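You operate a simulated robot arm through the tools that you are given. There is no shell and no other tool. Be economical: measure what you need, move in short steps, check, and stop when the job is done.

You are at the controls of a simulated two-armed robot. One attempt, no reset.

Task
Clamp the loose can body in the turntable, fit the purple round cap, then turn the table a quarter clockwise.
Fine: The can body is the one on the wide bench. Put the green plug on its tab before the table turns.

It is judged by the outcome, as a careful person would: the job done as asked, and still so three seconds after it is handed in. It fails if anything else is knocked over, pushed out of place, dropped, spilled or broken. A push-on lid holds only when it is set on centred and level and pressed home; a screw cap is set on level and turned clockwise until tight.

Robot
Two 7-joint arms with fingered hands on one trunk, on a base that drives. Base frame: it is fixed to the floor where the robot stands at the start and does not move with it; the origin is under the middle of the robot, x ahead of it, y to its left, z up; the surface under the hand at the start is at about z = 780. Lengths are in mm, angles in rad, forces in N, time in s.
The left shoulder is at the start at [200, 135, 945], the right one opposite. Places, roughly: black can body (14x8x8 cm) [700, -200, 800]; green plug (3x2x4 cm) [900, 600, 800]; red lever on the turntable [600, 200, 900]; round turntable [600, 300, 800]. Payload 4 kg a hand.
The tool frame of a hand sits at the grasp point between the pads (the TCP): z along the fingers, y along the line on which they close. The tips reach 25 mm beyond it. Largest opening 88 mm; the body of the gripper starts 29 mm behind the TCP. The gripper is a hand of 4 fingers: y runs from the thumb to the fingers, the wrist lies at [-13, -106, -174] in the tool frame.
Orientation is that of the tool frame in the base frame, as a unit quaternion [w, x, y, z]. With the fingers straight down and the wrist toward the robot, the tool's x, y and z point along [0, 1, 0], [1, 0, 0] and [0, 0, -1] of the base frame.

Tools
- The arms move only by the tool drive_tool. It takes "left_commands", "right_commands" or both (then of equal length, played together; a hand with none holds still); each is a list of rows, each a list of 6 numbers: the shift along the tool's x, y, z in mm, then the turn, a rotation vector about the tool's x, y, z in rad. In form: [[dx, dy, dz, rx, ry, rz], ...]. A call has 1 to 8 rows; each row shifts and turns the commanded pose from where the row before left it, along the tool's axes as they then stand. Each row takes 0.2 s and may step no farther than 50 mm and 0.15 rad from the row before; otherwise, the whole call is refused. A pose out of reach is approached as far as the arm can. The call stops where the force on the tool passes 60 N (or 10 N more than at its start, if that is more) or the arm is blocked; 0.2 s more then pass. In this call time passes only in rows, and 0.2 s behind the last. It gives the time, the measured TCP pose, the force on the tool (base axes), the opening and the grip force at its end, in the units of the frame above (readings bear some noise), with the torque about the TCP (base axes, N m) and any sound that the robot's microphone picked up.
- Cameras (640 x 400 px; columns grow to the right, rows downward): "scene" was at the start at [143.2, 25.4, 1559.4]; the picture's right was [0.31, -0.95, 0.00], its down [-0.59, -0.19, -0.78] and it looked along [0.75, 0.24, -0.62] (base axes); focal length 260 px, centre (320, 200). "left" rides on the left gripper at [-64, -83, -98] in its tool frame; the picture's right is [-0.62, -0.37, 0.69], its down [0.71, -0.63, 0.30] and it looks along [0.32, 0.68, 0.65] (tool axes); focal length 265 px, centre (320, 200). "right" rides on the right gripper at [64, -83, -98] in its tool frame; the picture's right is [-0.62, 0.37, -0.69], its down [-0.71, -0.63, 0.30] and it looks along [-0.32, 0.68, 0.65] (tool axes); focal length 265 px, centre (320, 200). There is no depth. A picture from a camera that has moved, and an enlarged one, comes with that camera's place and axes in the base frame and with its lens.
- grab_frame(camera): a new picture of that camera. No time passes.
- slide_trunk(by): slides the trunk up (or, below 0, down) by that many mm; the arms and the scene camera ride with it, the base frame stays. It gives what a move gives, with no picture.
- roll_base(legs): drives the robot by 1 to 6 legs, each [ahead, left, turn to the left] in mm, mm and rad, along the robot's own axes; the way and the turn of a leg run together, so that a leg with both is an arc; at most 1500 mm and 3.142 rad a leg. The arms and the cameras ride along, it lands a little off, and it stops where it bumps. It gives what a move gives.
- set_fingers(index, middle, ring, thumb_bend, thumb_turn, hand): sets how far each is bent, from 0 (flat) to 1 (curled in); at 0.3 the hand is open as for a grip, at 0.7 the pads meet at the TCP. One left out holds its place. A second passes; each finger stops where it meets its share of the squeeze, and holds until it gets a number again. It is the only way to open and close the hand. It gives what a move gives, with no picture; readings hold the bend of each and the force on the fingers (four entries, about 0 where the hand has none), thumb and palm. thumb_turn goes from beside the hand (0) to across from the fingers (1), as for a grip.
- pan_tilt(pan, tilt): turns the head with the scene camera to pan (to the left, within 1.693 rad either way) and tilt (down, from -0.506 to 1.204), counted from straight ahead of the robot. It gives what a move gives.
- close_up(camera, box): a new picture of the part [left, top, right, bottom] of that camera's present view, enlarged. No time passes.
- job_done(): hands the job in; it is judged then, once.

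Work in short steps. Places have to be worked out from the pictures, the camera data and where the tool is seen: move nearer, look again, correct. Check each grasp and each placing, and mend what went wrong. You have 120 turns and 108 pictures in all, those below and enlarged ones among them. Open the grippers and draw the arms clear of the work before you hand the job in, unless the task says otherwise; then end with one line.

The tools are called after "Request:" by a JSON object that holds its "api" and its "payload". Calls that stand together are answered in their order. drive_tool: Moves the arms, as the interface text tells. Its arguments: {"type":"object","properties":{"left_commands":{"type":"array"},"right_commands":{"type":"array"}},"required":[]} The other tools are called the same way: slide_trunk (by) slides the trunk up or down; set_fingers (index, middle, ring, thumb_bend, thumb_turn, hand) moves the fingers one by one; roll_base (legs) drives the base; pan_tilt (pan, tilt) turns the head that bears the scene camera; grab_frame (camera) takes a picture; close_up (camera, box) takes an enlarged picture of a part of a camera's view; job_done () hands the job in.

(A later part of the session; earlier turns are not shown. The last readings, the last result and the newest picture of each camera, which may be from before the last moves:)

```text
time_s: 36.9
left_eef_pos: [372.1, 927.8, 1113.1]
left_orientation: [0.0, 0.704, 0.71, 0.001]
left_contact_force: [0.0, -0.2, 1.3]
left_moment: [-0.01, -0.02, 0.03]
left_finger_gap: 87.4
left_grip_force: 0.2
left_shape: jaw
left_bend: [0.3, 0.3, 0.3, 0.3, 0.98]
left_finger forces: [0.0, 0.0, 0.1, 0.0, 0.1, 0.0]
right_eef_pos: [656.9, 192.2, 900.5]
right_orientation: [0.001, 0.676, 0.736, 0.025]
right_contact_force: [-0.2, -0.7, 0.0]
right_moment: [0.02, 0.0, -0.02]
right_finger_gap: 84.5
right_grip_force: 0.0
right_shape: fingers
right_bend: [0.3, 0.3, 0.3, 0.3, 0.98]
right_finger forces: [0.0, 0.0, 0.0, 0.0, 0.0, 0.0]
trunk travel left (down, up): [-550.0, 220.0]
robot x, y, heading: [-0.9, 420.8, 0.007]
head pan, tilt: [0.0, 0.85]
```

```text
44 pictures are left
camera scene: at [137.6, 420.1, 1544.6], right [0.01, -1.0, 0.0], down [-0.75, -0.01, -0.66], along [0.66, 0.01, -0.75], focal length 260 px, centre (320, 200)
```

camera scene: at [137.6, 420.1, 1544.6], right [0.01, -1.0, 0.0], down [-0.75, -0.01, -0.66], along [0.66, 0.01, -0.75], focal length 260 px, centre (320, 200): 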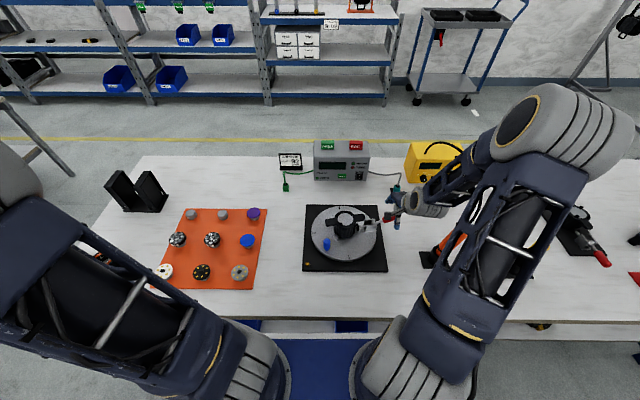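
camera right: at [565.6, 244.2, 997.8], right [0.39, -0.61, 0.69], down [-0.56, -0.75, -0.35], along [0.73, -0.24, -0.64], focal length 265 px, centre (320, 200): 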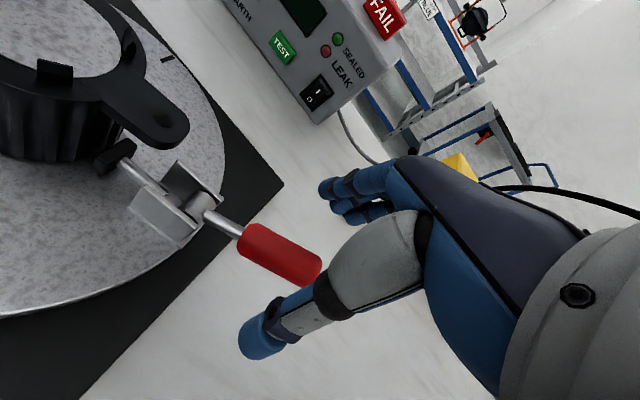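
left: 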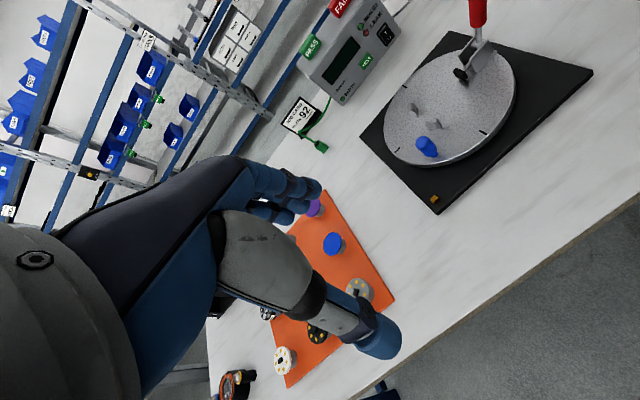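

The handle is between the fingers, forearm high. Pressing down with the palm.

Request:
{"api": "drive_tool", "payload": {"right_commands": [[0, 0, 15, 0, 0, 0], [0, 0, 12, 0, 0, 0], [0, 0, 12, 0, 0, 0], [0, 0, 12, 0, 0, 0]]}}

Request:
{"api": "close_up", "payload": {"camera": "scene", "box": [300, 180, 500, 285]}}

```text
time_s: 37.9
left_eef_pos: [372.2, 928.9, 1112.0]
left_orientation: [0.0, 0.704, 0.71, 0.0]
left_contact_force: [0.1, -0.5, -0.4]
left_moment: [-0.04, 0.0, 0.01]
left_finger_gap: 87.9
left_grip_force: 0.1
left_shape: jaw
left_bend: [0.3, 0.3, 0.3, 0.3, 0.98]
left_finger forces: [0.1, 0.0, 0.0, 0.0, 0.0, 0.0]
right_eef_pos: [659.4, 194.4, 848.3]
right_orientation: [0.001, 0.677, 0.736, 0.026]
right_contact_force: [0.1, 0.3, -0.1]
right_moment: [0.01, -0.01, 0.02]
right_finger_gap: 84.7
right_grip_force: 0.0
right_shape: fingers
right_bend: [0.3, 0.3, 0.3, 0.3, 0.97]
right_finger forces: [0.0, 0.0, 0.0, 0.0, 0.0, 0.1]
trunk travel left (down, up): [-550.0, 220.0]
robot x, y, heading: [-1.7, 421.8, 0.006]
head pan, tilt: [0.0, 0.85]
```

```text
3.20 times, centred on (400, 232) of scene
camera zoom: at [137.7, 420.0, 1544.5], right [0.01, -1.0, 0.0], down [-0.75, -0.01, -0.66], along [0.66, 0.01, -0.75], focal length 832 px, centre (64, 96)
```

zoom: 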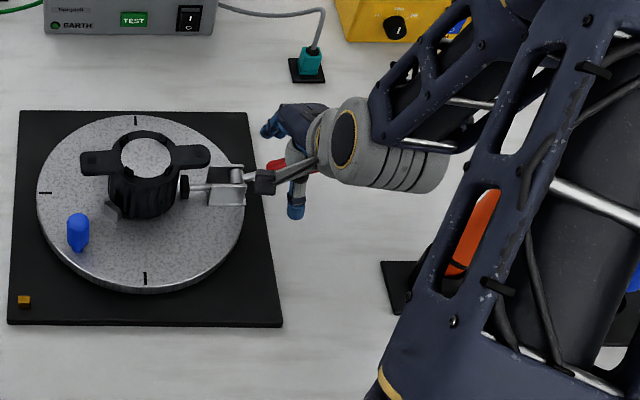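

No contact yet; I continue down in small steps.

Request:
{"api": "drive_tool", "payload": {"right_commands": [[0, 0, 8, 0, 0, 0], [0, 0, 8, 0, 0, 0], [0, 0, 6, 0, 0, 0]]}}

Request:
{"api": "grab_frame", "payload": {"camera": "right"}}

```text
time_s: 38.6
left_eef_pos: [371.4, 928.1, 1112.7]
left_orientation: [0.0, 0.704, 0.71, 0.0]
left_contact_force: [-0.4, -0.5, -0.6]
left_moment: [0.01, -0.02, -0.01]
left_finger_gap: 87.6
left_grip_force: 0.1
left_shape: jaw
left_bend: [0.3, 0.3, 0.3, 0.3, 0.98]
left_finger forces: [0.0, 0.0, 0.0, 0.0, 0.0, 0.0]
right_eef_pos: [661.3, 195.6, 825.5]
right_orientation: [0.0, 0.676, 0.736, 0.026]
right_contact_force: [0.2, 0.5, 0.1]
right_moment: [-0.02, 0.04, -0.04]
right_finger_gap: 84.7
right_grip_force: 0.3
right_shape: fingers
right_bend: [0.3, 0.3, 0.3, 0.3, 0.98]
right_finger forces: [0.0, 0.0, 0.0, 0.1, 0.5, 0.0]
trunk travel left (down, up): [-550.0, 220.0]
robot x, y, heading: [-5.2, 417.8, 0.008]
head pan, tilt: [0.0, 0.85]
```

```text
42 pictures are left
camera right: at [568.7, 247.3, 922.5], right [0.39, -0.61, 0.69], down [-0.56, -0.75, -0.35], along [0.73, -0.24, -0.64], focal length 265 px, centre (320, 200)
```

right: 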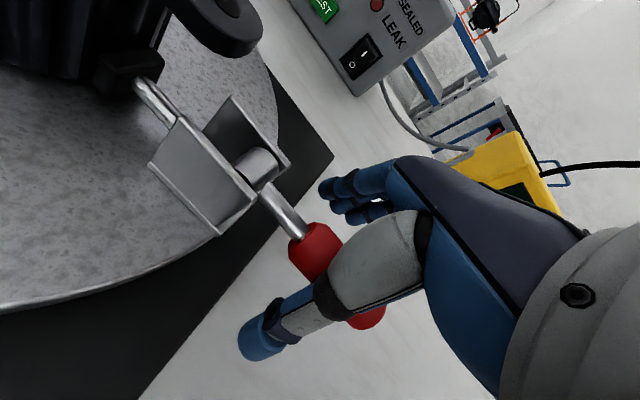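

The handle is deep between thumb and palm without touching. I raise so that the pads are at handle height, pinch it, and pull it down with the hand upright.

Request:
{"api": "drive_tool", "payload": {"right_commands": [[0, -3, -25, 0, 0, 0], [0, -3, -24, 0, 0, 0]]}}

Request:
{"api": "set_fingers", "payload": {"hand": "right", "index": 0.85, "middle": 0.85, "ring": 0.85, "thumb_bend": 0.85}}

Request:
{"api": "grab_frame", "payload": {"camera": "right"}}

```text
time_s: 39.2
left_eef_pos: [372.7, 929.5, 1113.2]
left_orientation: [0.0, 0.704, 0.711, 0.0]
left_contact_force: [0.1, -0.4, 0.4]
left_moment: [-0.02, -0.01, 0.0]
left_finger_gap: 87.6
left_grip_force: 0.0
left_shape: jaw
left_bend: [0.3, 0.3, 0.3, 0.3, 0.98]
left_finger forces: [0.1, 0.0, 0.0, 0.0, 0.0, 0.1]
right_eef_pos: [653.0, 192.7, 874.4]
right_orientation: [0.0, 0.677, 0.736, 0.026]
right_contact_force: [0.4, -0.5, 0.0]
right_moment: [0.02, 0.02, -0.02]
right_finger_gap: 84.4
right_grip_force: 0.2
right_shape: fingers
right_bend: [0.3, 0.3, 0.3, 0.3, 0.98]
right_finger forces: [0.0, 0.0, 0.1, 0.1, 0.0, 0.1]
trunk travel left (down, up): [-550.0, 220.0]
robot x, y, heading: [-0.3, 420.4, 0.009]
head pan, tilt: [0.0, 0.85]
```

```text
time_s: 40.2
left_eef_pos: [372.5, 928.2, 1113.6]
left_orientation: [0.0, 0.704, 0.711, 0.0]
left_contact_force: [0.5, -0.4, -0.5]
left_moment: [0.01, -0.01, -0.01]
left_finger_gap: 87.4
left_grip_force: 0.1
left_shape: jaw
left_bend: [0.3, 0.3, 0.3, 0.3, 0.98]
left_finger forces: [0.1, 0.0, 0.0, 0.0, 0.0, 0.0]
right_eef_pos: [654.2, 193.6, 876.0]
right_orientation: [0.0, 0.677, 0.736, 0.025]
right_contact_force: [0.5, 0.5, 0.9]
right_moment: [0.0, -0.02, -0.04]
right_finger_gap: 0.3
right_grip_force: 0.2
right_shape: fingers
right_bend: [0.78, 0.85, 0.85, 0.75, 0.97]
right_finger forces: [0.0, 0.0, 0.0, 0.0, 0.0, 0.0]
trunk travel left (down, up): [-550.0, 220.0]
robot x, y, heading: [-1.7, 419.9, 0.009]
head pan, tilt: [0.0, 0.85]
```

```text
41 pictures are left
camera right: at [561.6, 245.1, 972.7], right [0.4, -0.61, 0.68], down [-0.56, -0.75, -0.35], along [0.73, -0.24, -0.64], focal length 265 px, centre (320, 200)
```

right: 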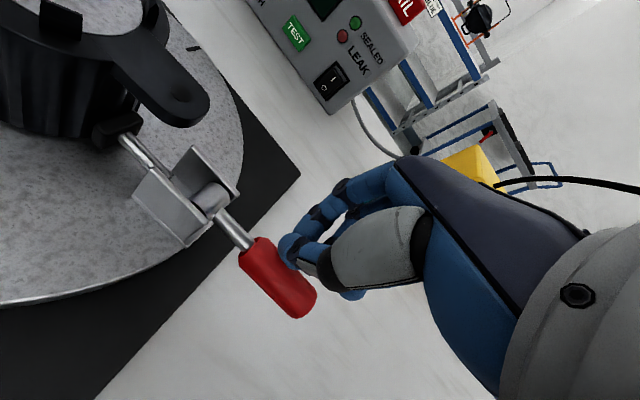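

The pinch missed; the handle seems lower than I thought. I check with the scene camera.

Request:
{"api": "close_up", "payload": {"camera": "scene", "box": [340, 185, 430, 255]}}

```text
5.71 times, centred on (385, 220) of scene
camera zoom: at [137.8, 420.0, 1544.5], right [0.01, -1.0, 0.0], down [-0.75, -0.01, -0.66], along [0.66, 0.01, -0.75], focal length 1486 px, centre (-51, 86)
```

zoom: 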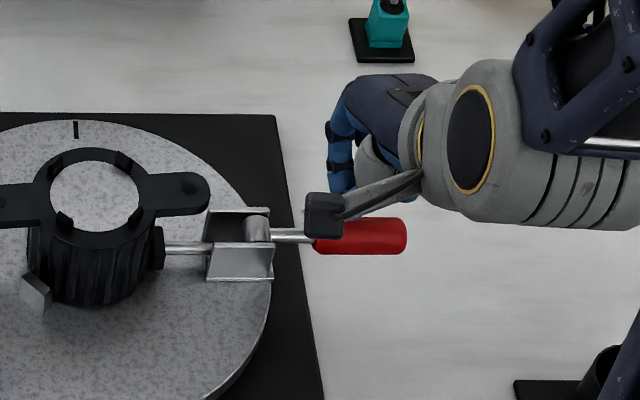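

The handle is now horizontal, as in the example: the clamp has closed. To be sure it's locked, I press gently down on the handle with the closed fingertips.

Request:
{"api": "drive_tool", "payload": {"right_commands": [[-12, -6, 0, 0, 0, 0], [0, 0, 8, 0, 0, 0], [0, 0, 8, 0, 0, 0], [0, 0, 5, 0, 0, 0]]}}

Request:
{"api": "close_up", "payload": {"camera": "scene", "box": [340, 185, 430, 255]}}

```text
time_s: 41.2
left_eef_pos: [373.6, 928.1, 1113.0]
left_orientation: [0.0, 0.704, 0.71, 0.0]
left_contact_force: [-0.8, 0.0, 0.2]
left_moment: [0.06, -0.04, -0.05]
left_finger_gap: 87.7
left_grip_force: 0.1
left_shape: jaw
left_bend: [0.3, 0.3, 0.3, 0.3, 0.98]
left_finger forces: [0.0, 0.0, 0.0, 0.1, 0.0, 0.1]
right_eef_pos: [650.1, 180.4, 852.6]
right_orientation: [0.0, 0.677, 0.736, 0.025]
right_contact_force: [1.8, -0.1, 1.5]
right_moment: [0.0, 0.01, -0.01]
right_finger_gap: 0.0
right_grip_force: 1.2
right_shape: fingers
right_bend: [0.81, 0.85, 0.85, 0.78, 0.97]
right_finger forces: [0.1, 0.1, 0.0, 0.1, 2.1, 0.0]
trunk travel left (down, up): [-550.0, 220.0]
robot x, y, heading: [0.4, 422.4, 0.009]
head pan, tilt: [0.0, 0.85]
```

```text
5.71 times, centred on (385, 220) of scene
camera zoom: at [137.7, 420.0, 1544.5], right [0.01, -1.0, 0.0], down [-0.75, -0.01, -0.66], along [0.66, 0.01, -0.75], focal length 1486 px, centre (-51, 86)
```

zoom: 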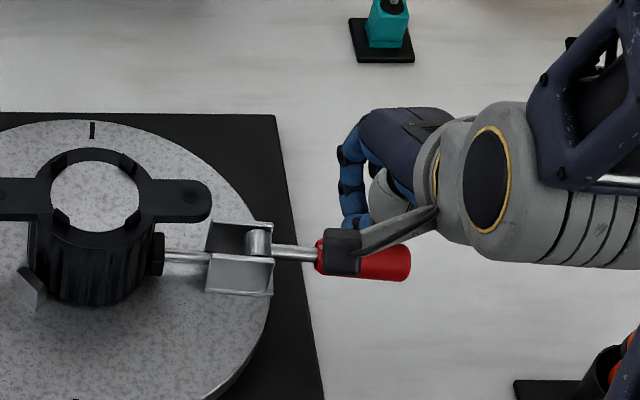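

The handle is level with or below the pivot and the pusher bears on the can, so I accept the clamp. The table turns easily, so I withdraw carefully: first +x off the handle, then up, then away to the right.

Request:
{"api": "drive_tool", "payload": {"right_commands": [[0, 8, 0, 0, 0, 0], [0, 0, -25, 0, 0, 0], [0, 0, -40, 0, 0, 0], [0, 0, -45, 0, 0, 0], [0, 0, -45, 0, 0, 0], [-30, -10, -30, 0, 0, 0]]}}

Request:
{"api": "drive_tool", "payload": {"left_commands": [[-40, 25, 0, 0, 0, 0], [-40, 25, 0, 0, 0, 0], [-40, 25, 0, 0, 0, 0], [-40, 25, 0, 0, 0, 0], [-30, 30, 10, 0, 0, 0], [-20, 40, 15, 0, 0, 0], [-10, 40, 20, 0, 0, 0]]}}

Request:
{"api": "grab_frame", "payload": {"camera": "left"}}

Request:
{"api": "grab_frame", "payload": {"camera": "scene"}}

```text
time_s: 42.6
left_eef_pos: [373.1, 928.4, 1112.9]
left_orientation: [0.0, 0.703, 0.711, 0.001]
left_contact_force: [-0.4, 0.5, 0.8]
left_moment: [0.0, -0.02, 0.0]
left_finger_gap: 87.6
left_grip_force: 0.1
left_shape: jaw
left_bend: [0.3, 0.3, 0.3, 0.3, 0.98]
left_finger forces: [0.1, 0.1, 0.0, 0.0, 0.0, 0.0]
right_eef_pos: [645.2, 143.0, 1035.4]
right_orientation: [0.0, 0.676, 0.737, 0.025]
right_contact_force: [0.2, -0.5, -0.3]
right_moment: [-0.03, 0.05, -0.04]
right_finger_gap: 0.0
right_grip_force: 0.1
right_shape: fingers
right_bend: [0.81, 0.85, 0.85, 0.78, 0.97]
right_finger forces: [0.0, 0.0, 0.1, 0.0, 0.0, 0.0]
trunk travel left (down, up): [-550.0, 220.0]
robot x, y, heading: [-4.2, 418.1, 0.011]
head pan, tilt: [0.0, 0.85]
```

```text
time_s: 44.2
left_eef_pos: [586.6, 711.3, 1070.3]
left_orientation: [0.0, 0.703, 0.711, 0.0]
left_contact_force: [0.0, 0.1, 0.7]
left_moment: [0.0, -0.03, -0.02]
left_finger_gap: 87.7
left_grip_force: 0.1
left_shape: jaw
left_bend: [0.3, 0.3, 0.3, 0.3, 0.98]
left_finger forces: [0.0, 0.1, 0.1, 0.0, 0.0, 0.0]
right_eef_pos: [646.4, 143.5, 1034.5]
right_orientation: [0.0, 0.677, 0.736, 0.025]
right_contact_force: [0.9, 0.2, 0.4]
right_moment: [0.0, -0.01, 0.03]
right_finger_gap: 0.0
right_grip_force: 0.1
right_shape: fingers
right_bend: [0.81, 0.85, 0.85, 0.78, 0.97]
right_finger forces: [0.1, 0.1, 0.0, 0.0, 0.0, 0.0]
trunk travel left (down, up): [-550.0, 220.0]
robot x, y, heading: [-5.3, 420.3, 0.007]
head pan, tilt: [0.0, 0.85]
```

```text
38 pictures are left
camera left: at [503.9, 647.2, 1167.4], right [-0.36, -0.62, -0.69], down [-0.64, 0.71, -0.3], along [0.68, 0.33, -0.65], focal length 265 px, centre (320, 200)
```

left: 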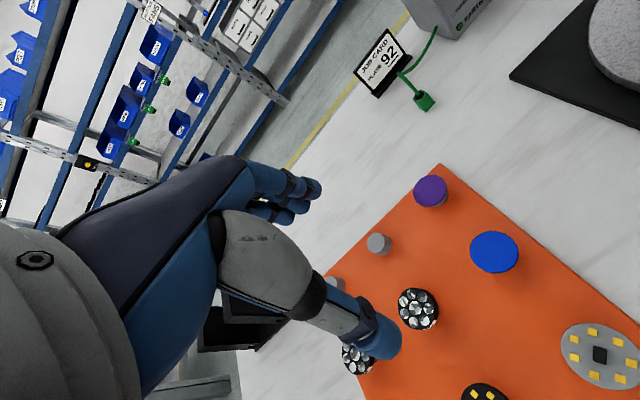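

```text
37 pictures are left
camera scene: at [137.3, 420.0, 1544.6], right [0.01, -1.0, 0.0], down [-0.75, -0.01, -0.66], along [0.66, 0.01, -0.75], focal length 260 px, centre (320, 200)
```

scene: 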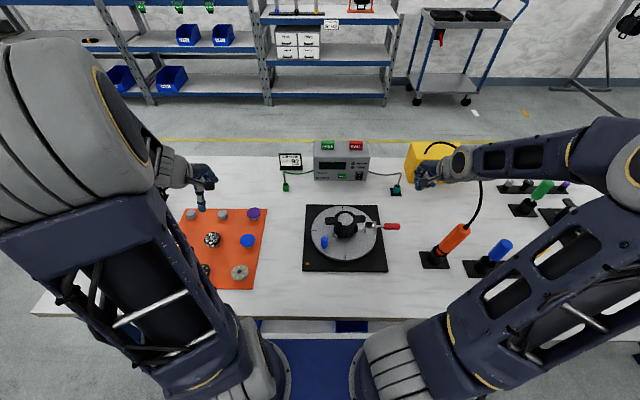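

The purple cap triangulates to (708,664), top z≈824. I move the left hand above it, with index and ring stretched so that only thumb and middle finger will pinch (fits between the can's four hooks later).

Request:
{"api": "drive_tool", "payload": {"left_commands": [[-9.5, 24.3, 36, 0, 0, 0], [-9.5, 24.3, 36, 0, 0, 0], [-9.5, 24.3, 36, 0, 0, 0], [-9.5, 24.3, 36, 0, 0, 0], [-9.5, 24.3, 36, 0, 0, 0]]}}

Request:
{"api": "set_fingers", "payload": {"hand": "left", "index": 0.05, "ring": 0.05, "middle": 0.35, "thumb_bend": 0.35}}

Request:
{"api": "grab_frame", "payload": {"camera": "left"}}

Request:
{"api": "close_up", "payload": {"camera": "scene", "box": [190, 160, 290, 240]}}

```text
time_s: 45.5
left_eef_pos: [709.7, 668.1, 886.9]
left_orientation: [-0.001, 0.704, 0.711, 0.0]
left_contact_force: [-0.5, -0.4, -0.2]
left_moment: [0.0, -0.04, 0.0]
left_finger_gap: 87.4
left_grip_force: 0.1
left_shape: jaw
left_bend: [0.3, 0.3, 0.3, 0.3, 0.98]
left_finger forces: [0.0, 0.0, 0.0, 0.0, 0.0, 0.0]
right_eef_pos: [645.9, 144.2, 1035.9]
right_orientation: [0.001, 0.676, 0.736, 0.026]
right_contact_force: [-0.2, -0.1, 0.8]
right_moment: [0.0, -0.02, 0.03]
right_finger_gap: 0.0
right_grip_force: 0.0
right_shape: fingers
right_bend: [0.81, 0.85, 0.85, 0.78, 0.97]
right_finger forces: [0.0, 0.0, 0.1, 0.1, 0.0, 0.0]
trunk travel left (down, up): [-550.0, 220.0]
robot x, y, heading: [2.0, 419.9, 0.013]
head pan, tilt: [0.0, 0.85]
```

```text
time_s: 46.5
left_eef_pos: [709.9, 666.3, 886.0]
left_orientation: [0.0, 0.704, 0.71, 0.0]
left_contact_force: [0.8, 0.6, 0.2]
left_moment: [-0.02, -0.02, 0.0]
left_finger_gap: 108.5
left_grip_force: 0.0
left_shape: fingers
left_bend: [0.05, 0.35, 0.05, 0.35, 0.98]
left_finger forces: [0.0, 0.1, 0.0, 0.0, 0.1, 0.0]
right_eef_pos: [645.1, 142.8, 1034.9]
right_orientation: [0.0, 0.676, 0.736, 0.026]
right_contact_force: [-0.8, 0.1, -0.7]
right_moment: [0.04, -0.01, -0.01]
right_finger_gap: 0.0
right_grip_force: 0.1
right_shape: fingers
right_bend: [0.81, 0.85, 0.85, 0.78, 0.97]
right_finger forces: [0.0, 0.1, 0.1, 0.1, 0.0, 0.0]
trunk travel left (down, up): [-550.0, 220.0]
robot x, y, heading: [-0.6, 422.2, 0.009]
head pan, tilt: [0.0, 0.85]
```

```text
36 pictures are left
camera left: at [627.4, 601.6, 984.5], right [-0.36, -0.62, -0.69], down [-0.64, 0.71, -0.3], along [0.68, 0.33, -0.65], focal length 265 px, centre (320, 200)
```

left: 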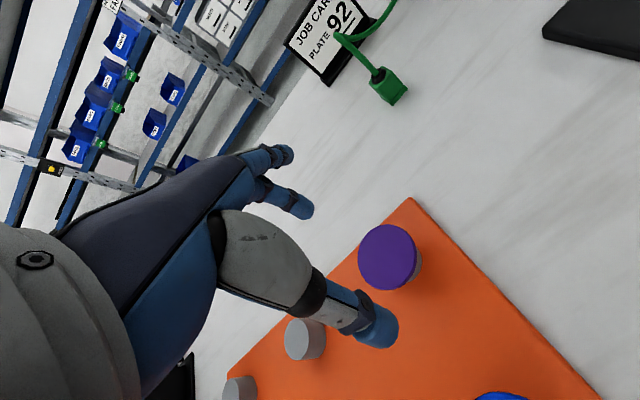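

```text
5.00 times, centred on (240, 200) of scene
camera zoom: at [137.8, 420.0, 1544.5], right [0.01, -1.0, 0.0], down [-0.75, -0.01, -0.66], along [0.66, 0.01, -0.75], focal length 1301 px, centre (720, 200)
```

zoom: 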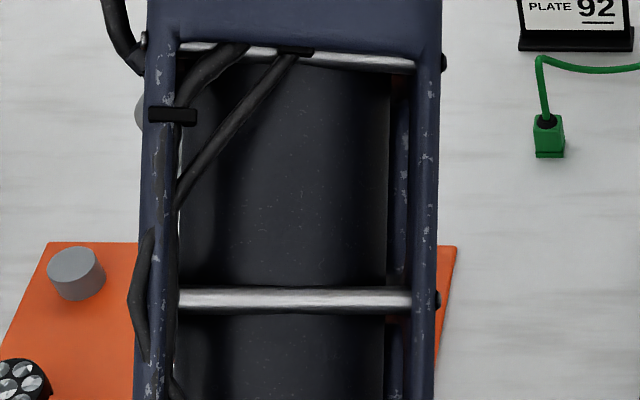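

Cap centre ≈(709,660). I shift -7 in y and descend to z≈838 so the fingertips just span the disc.

Request:
{"api": "drive_tool", "payload": {"left_commands": [[-7, -1, 16, 0, 0, 0], [0, 0, 16, 0, 0, 0], [0, 0, 16, 0, 0, 0]]}}

Request:
{"api": "grab_frame", "payload": {"camera": "left"}}

```text
time_s: 47.2
left_eef_pos: [706.8, 659.2, 840.2]
left_orientation: [0.0, 0.703, 0.711, 0.0]
left_contact_force: [-0.1, 0.1, 0.4]
left_moment: [0.03, -0.02, -0.01]
left_finger_gap: 108.5
left_grip_force: 0.1
left_shape: fingers
left_bend: [0.05, 0.35, 0.05, 0.35, 0.98]
left_finger forces: [0.1, 0.0, 0.0, 0.1, 0.0, 0.0]
right_eef_pos: [645.1, 143.9, 1035.7]
right_orientation: [-0.001, 0.677, 0.736, 0.026]
right_contact_force: [0.4, 0.5, 0.0]
right_moment: [0.04, 0.02, 0.01]
right_finger_gap: 0.0
right_grip_force: 0.1
right_shape: fingers
right_bend: [0.81, 0.85, 0.85, 0.78, 0.97]
right_finger forces: [0.0, 0.0, 0.1, 0.1, 0.1, 0.0]
trunk travel left (down, up): [-550.0, 220.0]
robot x, y, heading: [-0.9, 420.5, 0.013]
head pan, tilt: [0.0, 0.85]
```

```text
34 pictures are left
camera left: at [625.0, 595.0, 937.4], right [-0.36, -0.62, -0.69], down [-0.64, 0.71, -0.31], along [0.68, 0.33, -0.65], focal length 265 px, centre (320, 200)
```

left: 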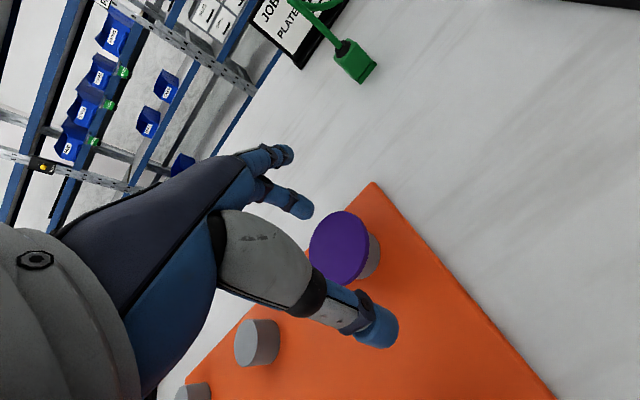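

Aligned. Closing thumb and middle finger on the disc.

Request:
{"api": "drive_tool", "payload": {"left_commands": [[0, 1, 3, 0, 0, 0]]}}

Request:
{"api": "set_fingers", "payload": {"hand": "left", "middle": 0.65, "thumb_bend": 0.65}}

Request:
{"api": "grab_frame", "payload": {"camera": "left"}}

```text
time_s: 47.6
left_eef_pos: [707.3, 657.4, 835.4]
left_orientation: [0.0, 0.704, 0.711, 0.0]
left_contact_force: [0.5, 0.0, 1.1]
left_moment: [0.01, 0.0, -0.01]
left_finger_gap: 108.6
left_grip_force: 0.0
left_shape: fingers
left_bend: [0.05, 0.35, 0.05, 0.35, 0.98]
left_finger forces: [0.0, 0.1, 0.1, 0.0, 0.0, 0.0]
right_eef_pos: [646.3, 143.8, 1035.3]
right_orientation: [0.0, 0.676, 0.737, 0.026]
right_contact_force: [-0.3, 0.0, 0.7]
right_moment: [0.01, 0.01, -0.04]
right_finger_gap: 0.0
right_grip_force: 0.2
right_shape: fingers
right_bend: [0.81, 0.85, 0.85, 0.78, 0.97]
right_finger forces: [0.0, 0.1, 0.1, 0.0, 0.0, 0.0]
trunk travel left (down, up): [-550.0, 220.0]
robot x, y, heading: [-3.2, 423.3, 0.009]
head pan, tilt: [0.0, 0.85]
```

```text
time_s: 48.6
left_eef_pos: [707.2, 658.3, 838.0]
left_orientation: [0.001, 0.704, 0.711, 0.001]
left_contact_force: [1.8, 1.7, 9.2]
left_moment: [0.08, -0.18, -0.07]
left_finger_gap: 89.6
left_grip_force: 9.8
left_shape: fingers
left_bend: [0.05, 0.55, 0.05, 0.55, 0.97]
left_finger forces: [0.1, 14.0, 0.0, 0.0, 6.1, 0.0]
right_eef_pos: [645.8, 142.9, 1035.2]
right_orientation: [0.0, 0.677, 0.736, 0.026]
right_contact_force: [-0.4, 0.7, -0.4]
right_moment: [0.02, -0.02, 0.03]
right_finger_gap: 0.2
right_grip_force: 0.0
right_shape: fingers
right_bend: [0.81, 0.85, 0.85, 0.78, 0.97]
right_finger forces: [0.0, 0.0, 0.0, 0.0, 0.0, 0.1]
trunk travel left (down, up): [-550.0, 220.0]
robot x, y, heading: [-2.6, 420.8, 0.003]
head pan, tilt: [0.0, 0.85]
```

```text
33 pictures are left
camera left: at [625.3, 594.1, 934.4], right [-0.36, -0.62, -0.69], down [-0.64, 0.71, -0.31], along [0.68, 0.33, -0.65], focal length 265 px, centre (320, 200)
```

left: 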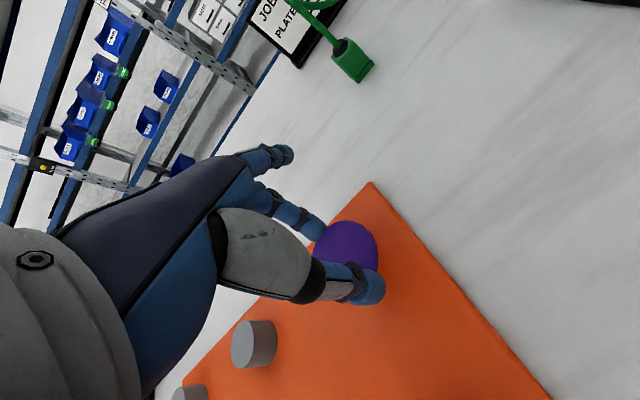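

Contact on both sides. I lift and look.

Request:
{"api": "drive_tool", "payload": {"left_commands": [[0, 0, -10, 0, 0, 0], [0, 0, -20, 0, 0, 0], [0, 0, -30, 0, 0, 0]]}}

Request:
{"api": "close_up", "payload": {"camera": "left", "box": [240, 130, 460, 360]}}

```text
time_s: 49.5
left_eef_pos: [706.6, 655.8, 895.9]
left_orientation: [-0.001, 0.704, 0.71, -0.001]
left_contact_force: [-0.7, 0.1, -0.1]
left_moment: [0.01, -0.01, -0.01]
left_finger_gap: 76.6
left_grip_force: 0.1
left_shape: fingers
left_bend: [0.05, 0.65, 0.05, 0.65, 0.97]
left_finger forces: [0.1, 0.0, 0.1, 0.0, 0.0, 0.0]
right_eef_pos: [646.5, 143.9, 1034.2]
right_orientation: [0.0, 0.676, 0.736, 0.026]
right_contact_force: [-0.9, 0.2, 0.0]
right_moment: [0.05, 0.01, 0.03]
right_finger_gap: 0.0
right_grip_force: 0.0
right_shape: fingers
right_bend: [0.81, 0.85, 0.85, 0.78, 0.97]
right_finger forces: [0.0, 0.0, 0.1, 0.0, 0.1, 0.1]
trunk travel left (down, up): [-550.0, 220.0]
robot x, y, heading: [0.8, 421.1, 0.008]
head pan, tilt: [0.0, 0.85]
```

```text
1.74 times, centred on (350, 245) of left
camera zoom: at [624.6, 591.7, 993.7], right [-0.36, -0.62, -0.69], down [-0.64, 0.71, -0.3], along [0.68, 0.33, -0.65], focal length 462 px, centre (268, 122)
```

zoom: 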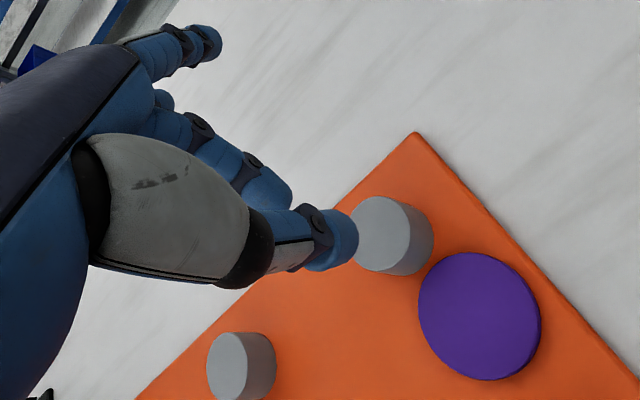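

The cap slipped off its peg and now lies flat on the mat at about (671,656), just beside the peg. I'll regrasp it diagonally (turning the hand ~50° so no finger meets the peg), with all fingers.

Request:
{"api": "set_fingers", "payload": {"hand": "left", "index": 0.35, "middle": 0.35, "ring": 0.35, "thumb_bend": 0.35}}

Request:
{"api": "drive_tool", "payload": {"left_commands": [[0, -18, 0, 0, 0, 0.145], [0, -18, 0, 0, 0, 0.145], [0, 0, 0, 0, 0, 0.145], [0, 0, 0, 0, 0, 0.145], [0, 0, 0, 0, 0, 0.145], [0, 0, 0, 0, 0, 0.145]]}}

Request:
{"api": "grab_frame", "payload": {"camera": "left"}}

```text
time_s: 50.5
left_eef_pos: [706.8, 655.7, 896.4]
left_orientation: [0.0, 0.704, 0.71, 0.0]
left_contact_force: [0.2, -0.8, 0.6]
left_moment: [-0.01, 0.0, 0.0]
left_finger_gap: 74.4
left_grip_force: 0.1
left_shape: fingers
left_bend: [0.35, 0.35, 0.35, 0.35, 0.97]
left_finger forces: [0.0, 0.1, 0.0, 0.0, 0.0, 0.0]
right_eef_pos: [645.4, 143.9, 1034.6]
right_orientation: [-0.001, 0.676, 0.736, 0.026]
right_contact_force: [0.1, 0.5, -1.9]
right_moment: [0.02, 0.03, 0.0]
right_finger_gap: 0.1
right_grip_force: 0.1
right_shape: fingers
right_bend: [0.81, 0.85, 0.85, 0.78, 0.97]
right_finger forces: [0.0, 0.0, 0.1, 0.1, 0.0, 0.0]
trunk travel left (down, up): [-550.0, 220.0]
robot x, y, heading: [-5.8, 419.4, 0.006]
head pan, tilt: [0.0, 0.85]
```

```text
time_s: 51.9
left_eef_pos: [671.5, 659.5, 897.2]
left_orientation: [-0.001, 0.938, 0.346, 0.0]
left_contact_force: [0.0, 0.1, 0.8]
left_moment: [-0.01, 0.0, 0.0]
left_finger_gap: 74.2
left_grip_force: 0.0
left_shape: fingers
left_bend: [0.35, 0.35, 0.35, 0.35, 0.97]
left_finger forces: [0.0, 0.0, 0.1, 0.0, 0.0, 0.0]
right_eef_pos: [646.0, 142.2, 1035.0]
right_orientation: [0.0, 0.676, 0.736, 0.025]
right_contact_force: [0.2, -0.4, -0.3]
right_moment: [0.01, 0.02, -0.02]
right_finger_gap: 0.0
right_grip_force: 0.1
right_shape: fingers
right_bend: [0.81, 0.85, 0.85, 0.78, 0.97]
right_finger forces: [0.0, 0.0, 0.1, 0.0, 0.1, 0.1]
trunk travel left (down, up): [-550.0, 220.0]
robot x, y, heading: [-4.9, 420.9, 0.006]
head pan, tilt: [0.0, 0.85]
```

```text
31 pictures are left
camera left: at [568.9, 681.7, 994.5], right [-0.71, -0.12, -0.69], down [0.13, 0.94, -0.3], along [0.69, -0.31, -0.65], focal length 265 px, centre (320, 200)
```

left: 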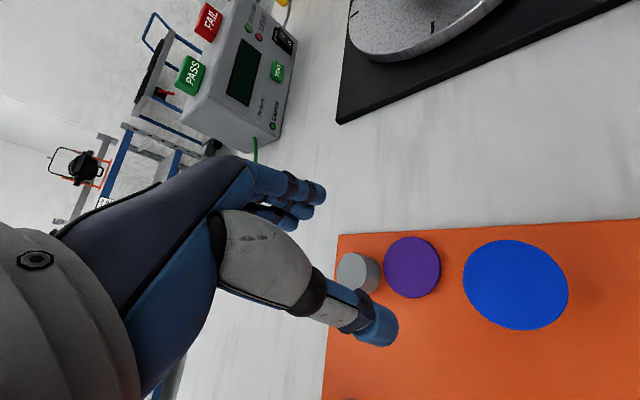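

Cap centre ≈(670,658). The index could meet the peg at this yaw, so I rotate ~40° more (gripping along y) and then descend partway.

Request:
{"api": "drive_tool", "payload": {"left_commands": [[0, 0, 0, 0, 0, 0.14], [0, 0, 0, 0, 0, 0.14], [0, 0, 10, 0, 0, 0.14], [0, 0, 15, 0, 0, 0.14], [0, 0, 20, 0, 0, 0.14]]}}

Request:
{"api": "grab_frame", "payload": {"camera": "left"}}

```text
time_s: 53.0
left_eef_pos: [671.5, 659.4, 850.1]
left_orientation: [0.0, 1.0, 0.004, 0.0]
left_contact_force: [-0.7, -0.7, 0.1]
left_moment: [0.02, -0.03, 0.02]
left_finger_gap: 74.4
left_grip_force: 0.1
left_shape: fingers
left_bend: [0.35, 0.35, 0.35, 0.35, 0.97]
left_finger forces: [0.0, 0.0, 0.0, 0.0, 0.0, 0.0]
right_eef_pos: [646.6, 143.3, 1035.2]
right_orientation: [0.0, 0.676, 0.736, 0.027]
right_contact_force: [0.2, 0.6, -0.6]
right_moment: [-0.02, -0.03, 0.0]
right_finger_gap: 0.0
right_grip_force: 0.0
right_shape: fingers
right_bend: [0.81, 0.85, 0.85, 0.78, 0.97]
right_finger forces: [0.0, 0.1, 0.1, 0.0, 0.0, 0.1]
trunk travel left (down, up): [-550.0, 220.0]
robot x, y, heading: [0.4, 420.9, 0.007]
head pan, tilt: [0.0, 0.85]
```

```text
30 pictures are left
camera left: at [607.8, 742.3, 947.8], right [-0.62, 0.36, -0.69], down [0.71, 0.64, -0.3], along [0.33, -0.68, -0.65], focal length 265 px, centre (320, 200)
```

left: 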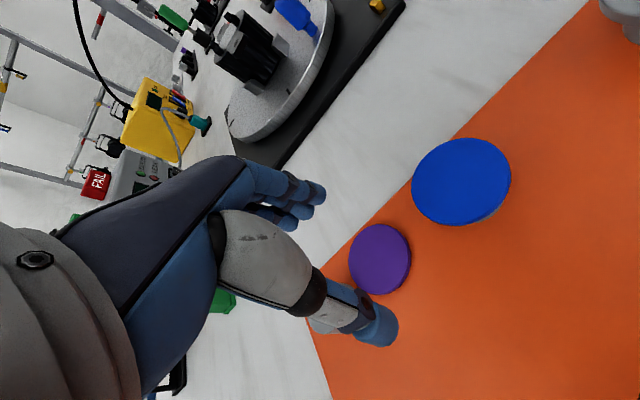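

Centred over the cap. I descend until the tips reach the mat.

Request:
{"api": "drive_tool", "payload": {"left_commands": [[0, 0, 15, 0, 0, 0], [0, 0, 14, 0, 0, 0], [0, 0, 6, 0, 0, 0], [0, 0, 4, 0, 0, 0], [0, 0, 3, 0, 0, 0]]}}

```text
time_s: 54.2
left_eef_pos: [671.5, 659.2, 809.4]
left_orientation: [0.0, 1.0, 0.005, 0.0]
left_contact_force: [0.4, -0.9, 3.9]
left_moment: [0.2, 0.0, 0.03]
left_finger_gap: 74.6
left_grip_force: 1.7
left_shape: fingers
left_bend: [0.35, 0.35, 0.35, 0.35, 0.97]
left_finger forces: [0.0, 0.1, 0.1, 0.0, 3.9, 0.0]
right_eef_pos: [645.9, 143.3, 1034.7]
right_orientation: [0.0, 0.676, 0.736, 0.026]
right_contact_force: [-0.1, -0.1, 1.2]
right_moment: [-0.02, -0.02, -0.04]
right_finger_gap: 0.0
right_grip_force: 0.1
right_shape: fingers
right_bend: [0.81, 0.85, 0.85, 0.78, 0.97]
right_finger forces: [0.0, 0.0, 0.1, 0.0, 0.0, 0.0]
trunk travel left (down, up): [-550.0, 220.0]
robot x, y, heading: [-1.6, 416.9, 0.008]
head pan, tilt: [0.0, 0.85]
```

The thumb tip just touches the mat. I close all fingers on the disc.

Request:
{"api": "set_fingers", "payload": {"hand": "left", "index": 0.65, "middle": 0.65, "ring": 0.65, "thumb_bend": 0.65}}

Request:
{"api": "drive_tool", "payload": {"left_commands": [[0, 0, -8, 0, 0, 0], [0, 0, -20, 0, 0, 0], [0, 0, -30, 0, 0, 0]]}}

Request:
{"api": "close_up", "payload": {"camera": "left", "box": [220, 130, 480, 360]}}

```text
time_s: 55.2
left_eef_pos: [672.3, 656.3, 812.9]
left_orientation: [0.001, 1.0, 0.004, 0.002]
left_contact_force: [0.2, -16.6, 47.0]
left_moment: [0.55, 0.09, -0.11]
left_finger_gap: 42.8
left_grip_force: 30.7
left_shape: fingers
left_bend: [0.51, 0.49, 0.65, 0.54, 0.98]
left_finger forces: [11.0, 13.1, 0.1, 0.1, 37.9, 0.0]
right_eef_pos: [644.3, 141.4, 1035.9]
right_orientation: [0.0, 0.677, 0.736, 0.026]
right_contact_force: [0.1, 0.1, 0.9]
right_moment: [-0.02, 0.0, 0.01]
right_finger_gap: 0.0
right_grip_force: 0.0
right_shape: fingers
right_bend: [0.81, 0.85, 0.85, 0.78, 0.97]
right_finger forces: [0.0, 0.0, 0.1, 0.0, 0.0, 0.0]
trunk travel left (down, up): [-550.0, 220.0]
robot x, y, heading: [1.6, 418.4, 0.006]
head pan, tilt: [0.0, 0.85]
```

```text
time_s: 56.0
left_eef_pos: [667.6, 660.1, 866.0]
left_orientation: [0.0, 1.0, 0.005, -0.001]
left_contact_force: [0.4, -0.7, -0.5]
left_moment: [0.02, 0.01, -0.02]
left_finger_gap: 39.1
left_grip_force: 11.1
left_shape: fingers
left_bend: [0.53, 0.57, 0.65, 0.53, 0.96]
left_finger forces: [7.0, 4.4, 0.0, 0.0, 11.1, 0.0]
right_eef_pos: [646.8, 143.3, 1034.4]
right_orientation: [0.0, 0.676, 0.736, 0.026]
right_contact_force: [1.0, -0.2, 0.0]
right_moment: [0.01, 0.02, 0.0]
right_finger_gap: 0.0
right_grip_force: 0.1
right_shape: fingers
right_bend: [0.81, 0.85, 0.85, 0.78, 0.97]
right_finger forces: [0.1, 0.1, 0.0, 0.0, 0.0, 0.0]
trunk travel left (down, up): [-550.0, 220.0]
robot x, y, heading: [1.4, 416.2, 0.009]
head pan, tilt: [0.0, 0.85]
```

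```text
1.74 times, centred on (350, 245) of left
camera zoom: at [604.4, 742.7, 963.8], right [-0.63, 0.36, -0.69], down [0.71, 0.64, -0.3], along [0.33, -0.68, -0.66], focal length 462 px, centre (268, 122)
```

zoom: 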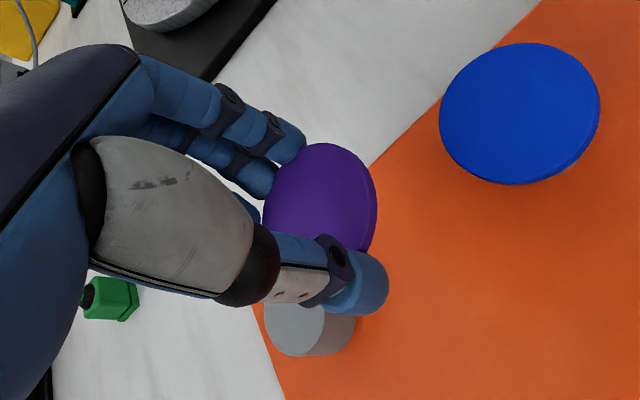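

The cap is held by thumb, index and middle, level, its centre at about TCP+(-6,+1,-23). I raise it and take a precise view of the can in the clamp.

Request:
{"api": "drive_tool", "payload": {"left_commands": [[0, 0, -40, 0, 0, 0], [0, 0, -40, 0, 0, 0]]}}

Request:
{"api": "close_up", "payload": {"camera": "scene", "box": [305, 190, 415, 280]}}

Request:
{"api": "close_up", "payload": {"camera": "left", "box": [100, 0, 420, 360]}}

```text
time_s: 56.6
left_eef_pos: [670.8, 660.9, 947.6]
left_orientation: [0.0, 1.0, 0.006, -0.001]
left_contact_force: [-0.2, 0.2, -0.5]
left_moment: [0.02, 0.02, -0.01]
left_finger_gap: 38.9
left_grip_force: 11.2
left_shape: fingers
left_bend: [0.53, 0.57, 0.65, 0.53, 0.96]
left_finger forces: [7.1, 4.4, 0.0, 0.0, 11.1, 0.1]
right_eef_pos: [644.9, 142.9, 1034.5]
right_orientation: [0.0, 0.677, 0.736, 0.026]
right_contact_force: [0.2, -0.1, 0.1]
right_moment: [0.0, 0.02, -0.03]
right_finger_gap: 0.1
right_grip_force: 0.0
right_shape: fingers
right_bend: [0.81, 0.85, 0.85, 0.78, 0.97]
right_finger forces: [0.0, 0.1, 0.1, 0.1, 0.0, 0.1]
trunk travel left (down, up): [-550.0, 220.0]
robot x, y, heading: [0.5, 420.6, 0.011]
head pan, tilt: [0.0, 0.85]
```

```text
4.44 times, centred on (360, 235) of scene
camera zoom: at [138.0, 420.0, 1544.4], right [0.01, -1.0, 0.0], down [-0.75, -0.01, -0.66], along [0.66, 0.01, -0.75], focal length 1156 px, centre (142, 44)
```

zoom: 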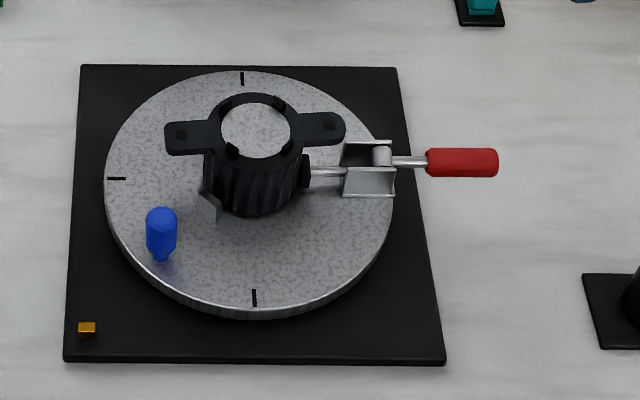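

```text
1.11 times, centred on (260, 180) of left
camera zoom: at [607.2, 743.5, 1045.3], right [-0.62, 0.36, -0.69], down [0.71, 0.64, -0.31], along [0.33, -0.68, -0.65], focal length 295 px, centre (387, 222)
```

zoom: 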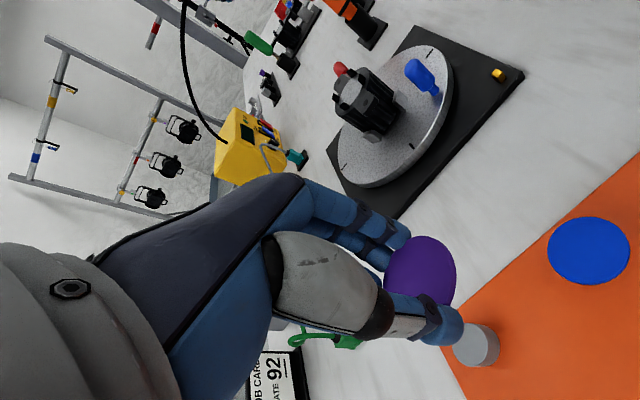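

The can centre is ≈(647,345), top ring z≈873; the table is aligned as at the start. I carry the cap over it at height while moving the right hand further off.

Request:
{"api": "drive_tool", "payload": {"left_commands": [[-2.6, 45, -5, 0, 0, 0], [-2.6, 45, -5, 0, 0, 0], [-2.6, 45, 0, 0, 0, 0], [-2.6, 45, 0, 0, 0, 0], [-2.6, 45, 0, 0, 0, 0], [-2.6, 45, 0, 0, 0, 0], [-2.6, 46, 0, 0, 0, 0]], "right_commands": [[-15, 0, -15, 0, 0, 0], [-15, 0, -15, 0, 0, 0], [-15, 0, -15, 0, 0, 0], [-15, 0, 0, 0, 0, 0], [-15, 0, 0, 0, 0, 0], [0, 0, 0, 0, 0, 0], [0, 0, 0, 0, 0, 0]]}}

Request:
{"api": "grab_frame", "payload": {"camera": "left"}}

Request:
{"api": "close_up", "payload": {"camera": "scene", "box": [290, 160, 410, 280]}}

```text
time_s: 58.2
left_eef_pos: [657.6, 343.4, 956.5]
left_orientation: [0.0, 1.0, 0.006, 0.0]
left_contact_force: [0.5, 0.8, 0.2]
left_moment: [-0.02, 0.0, 0.0]
left_finger_gap: 38.9
left_grip_force: 10.7
left_shape: fingers
left_bend: [0.53, 0.57, 0.65, 0.53, 0.96]
left_finger forces: [7.0, 4.5, 0.0, 0.0, 11.0, 0.1]
right_eef_pos: [647.8, 68.6, 1077.5]
right_orientation: [0.0, 0.677, 0.736, 0.026]
right_contact_force: [0.6, -0.2, 1.3]
right_moment: [0.0, 0.04, 0.0]
right_finger_gap: 0.1
right_grip_force: 0.1
right_shape: fingers
right_bend: [0.81, 0.85, 0.85, 0.78, 0.97]
right_finger forces: [0.0, 0.0, 0.0, 0.1, 0.0, 0.1]
trunk travel left (down, up): [-550.0, 220.0]
robot x, y, heading: [-0.0, 420.3, 0.01]
head pan, tilt: [0.0, 0.85]
```

```text
26 pictures are left
camera left: at [591.8, 426.7, 1054.3], right [-0.62, 0.36, -0.69], down [0.71, 0.64, -0.3], along [0.33, -0.68, -0.65], focal length 265 px, centre (320, 200)
```

left: 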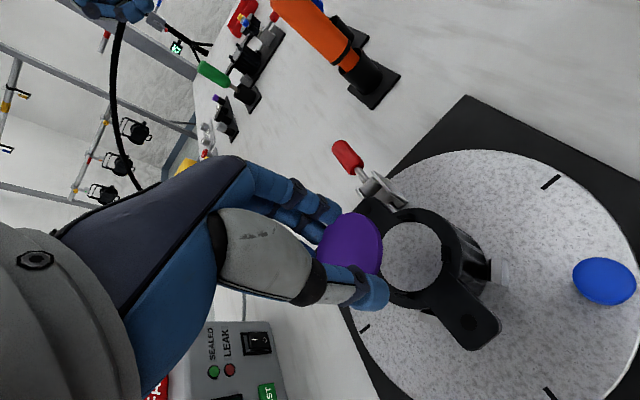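

```text
3.33 times, centred on (350, 220) of scene
camera zoom: at [137.7, 420.4, 1544.5], right [0.01, -1.0, 0.0], down [-0.75, -0.01, -0.66], along [0.66, 0.01, -0.75], focal length 867 px, centre (220, 133)
```

zoom: 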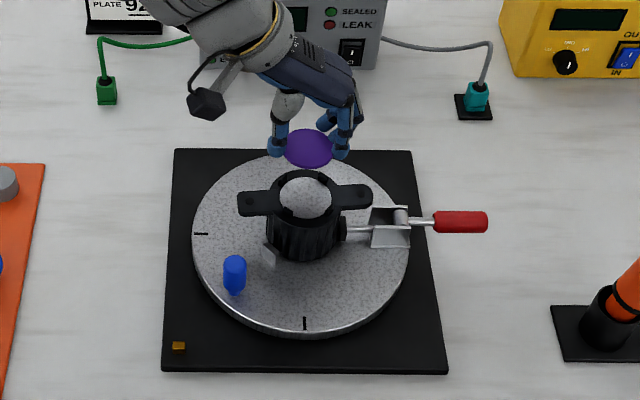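

Both are nearly aligned; the cap seems ~6 mm too far in +x. I shift -5 and descend to ~12 mm above the hooks for a close comparison.

Request:
{"api": "drive_tool", "payload": {"left_commands": [[-5, 0, 12, 0, 0, 0], [0, 0, 12, 0, 0, 0], [0, 0, 10, 0, 0, 0]]}}

Request:
{"api": "close_up", "payload": {"camera": "left", "box": [260, 160, 460, 340]}}

Request:
{"api": "close_up", "payload": {"camera": "scene", "box": [315, 190, 385, 240]}}

```text
time_s: 59.0
left_eef_pos: [652.0, 342.8, 923.1]
left_orientation: [0.0, 1.0, 0.006, 0.001]
left_contact_force: [-0.5, 0.4, -0.3]
left_moment: [-0.04, 0.02, -0.01]
left_finger_gap: 38.8
left_grip_force: 10.7
left_shape: fingers
left_bend: [0.53, 0.57, 0.65, 0.53, 0.96]
left_finger forces: [7.0, 4.4, 0.0, 0.1, 11.0, 0.1]
right_eef_pos: [647.8, 67.5, 1078.1]
right_orientation: [0.001, 0.676, 0.736, 0.026]
right_contact_force: [0.2, 0.0, -0.4]
right_moment: [0.01, 0.02, 0.04]
right_finger_gap: 0.0
right_grip_force: 0.1
right_shape: fingers
right_bend: [0.81, 0.85, 0.85, 0.78, 0.97]
right_finger forces: [0.0, 0.0, 0.0, 0.0, 0.0, 0.0]
trunk travel left (down, up): [-550.0, 220.0]
robot x, y, heading: [0.8, 420.6, 0.009]
head pan, tilt: [0.0, 0.85]
```

```text
2.22 times, centred on (360, 250) of left
camera zoom: at [588.1, 426.4, 1021.3], right [-0.62, 0.36, -0.69], down [0.71, 0.64, -0.3], along [0.33, -0.68, -0.65], focal length 590 px, centre (231, 89)
```

zoom: 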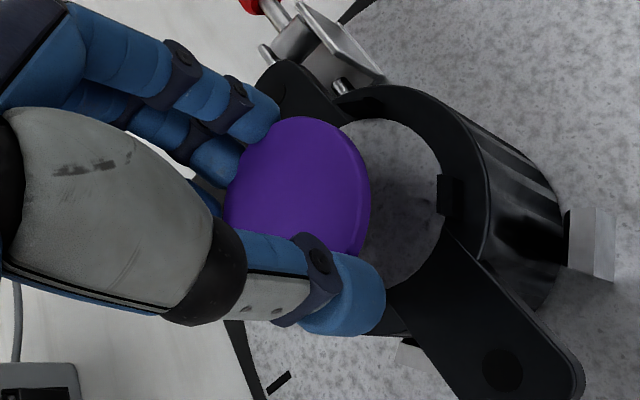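

```text
8.00 times, centred on (350, 215) of scene
camera zoom: at [137.7, 419.9, 1544.5], right [0.01, -1.0, 0.0], down [-0.75, -0.01, -0.66], along [0.66, 0.01, -0.75], focal length 2081 px, centre (80, 80)
```

zoom: 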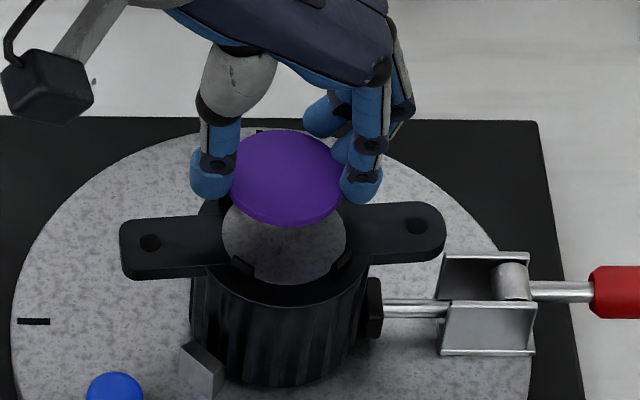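

Cap centre ≈(647,346), can centre ≈(646,345): aligned within 2 mm. I apply a small correction and lower gently until contact with the hooks.

Request:
{"api": "drive_tool", "payload": {"left_commands": [[-1, 1.5, 5, 0, 0, 0], [0, 0, 5, 0, 0, 0], [0, 0, 3, 0, 0, 0], [0, 0, 3, 0, 0, 0]]}}

Request:
{"api": "close_up", "payload": {"camera": "scene", "box": [315, 190, 385, 240]}}

```text
time_s: 60.0
left_eef_pos: [649.7, 341.7, 908.8]
left_orientation: [0.0, 1.0, 0.006, 0.0]
left_contact_force: [-1.7, -0.3, 2.1]
left_moment: [-0.05, 0.01, -0.02]
left_finger_gap: 39.0
left_grip_force: 11.9
left_shape: fingers
left_bend: [0.53, 0.57, 0.65, 0.53, 0.96]
left_finger forces: [7.1, 5.3, 0.0, 0.0, 11.1, 0.0]
right_eef_pos: [646.3, 68.0, 1077.8]
right_orientation: [0.0, 0.676, 0.736, 0.026]
right_contact_force: [-0.5, 0.3, -0.3]
right_moment: [-0.05, -0.02, 0.01]
right_finger_gap: 0.0
right_grip_force: 0.0
right_shape: fingers
right_bend: [0.81, 0.85, 0.85, 0.78, 0.97]
right_finger forces: [0.0, 0.1, 0.1, 0.1, 0.0, 0.0]
trunk travel left (down, up): [-550.0, 220.0]
robot x, y, heading: [0.4, 419.9, 0.009]
head pan, tilt: [0.0, 0.85]
```

```text
8.00 times, centred on (350, 215) of scene
camera zoom: at [137.7, 419.9, 1544.6], right [0.01, -1.0, 0.0], down [-0.75, -0.01, -0.66], along [0.66, 0.01, -0.75], focal length 2081 px, centre (80, 80)
```

zoom: 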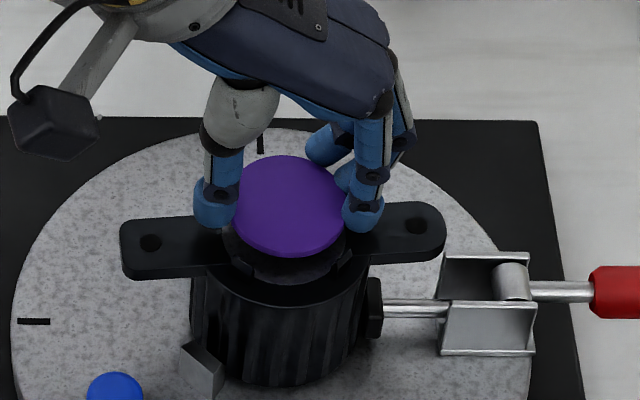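

Slight contact begins at the middle finger. The cap seems ~2 mm toward -y and some mm toward +x; I check with the left camera.

Request:
{"api": "close_up", "payload": {"camera": "left", "box": [260, 160, 460, 340]}}

```text
2.22 times, centred on (360, 250) of left
camera zoom: at [585.2, 424.5, 1006.7], right [-0.62, 0.36, -0.69], down [0.71, 0.64, -0.3], along [0.33, -0.68, -0.65], focal length 590 px, centre (231, 89)
```

zoom: 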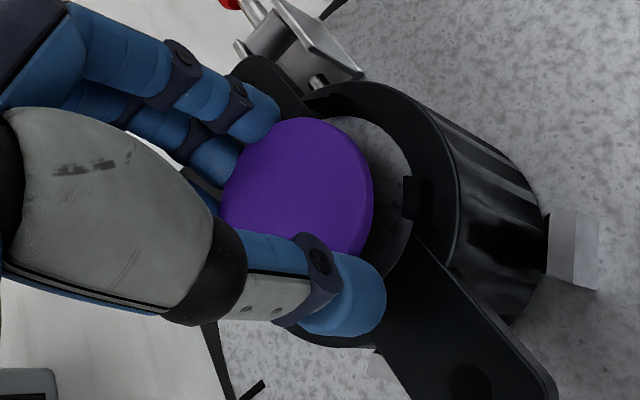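

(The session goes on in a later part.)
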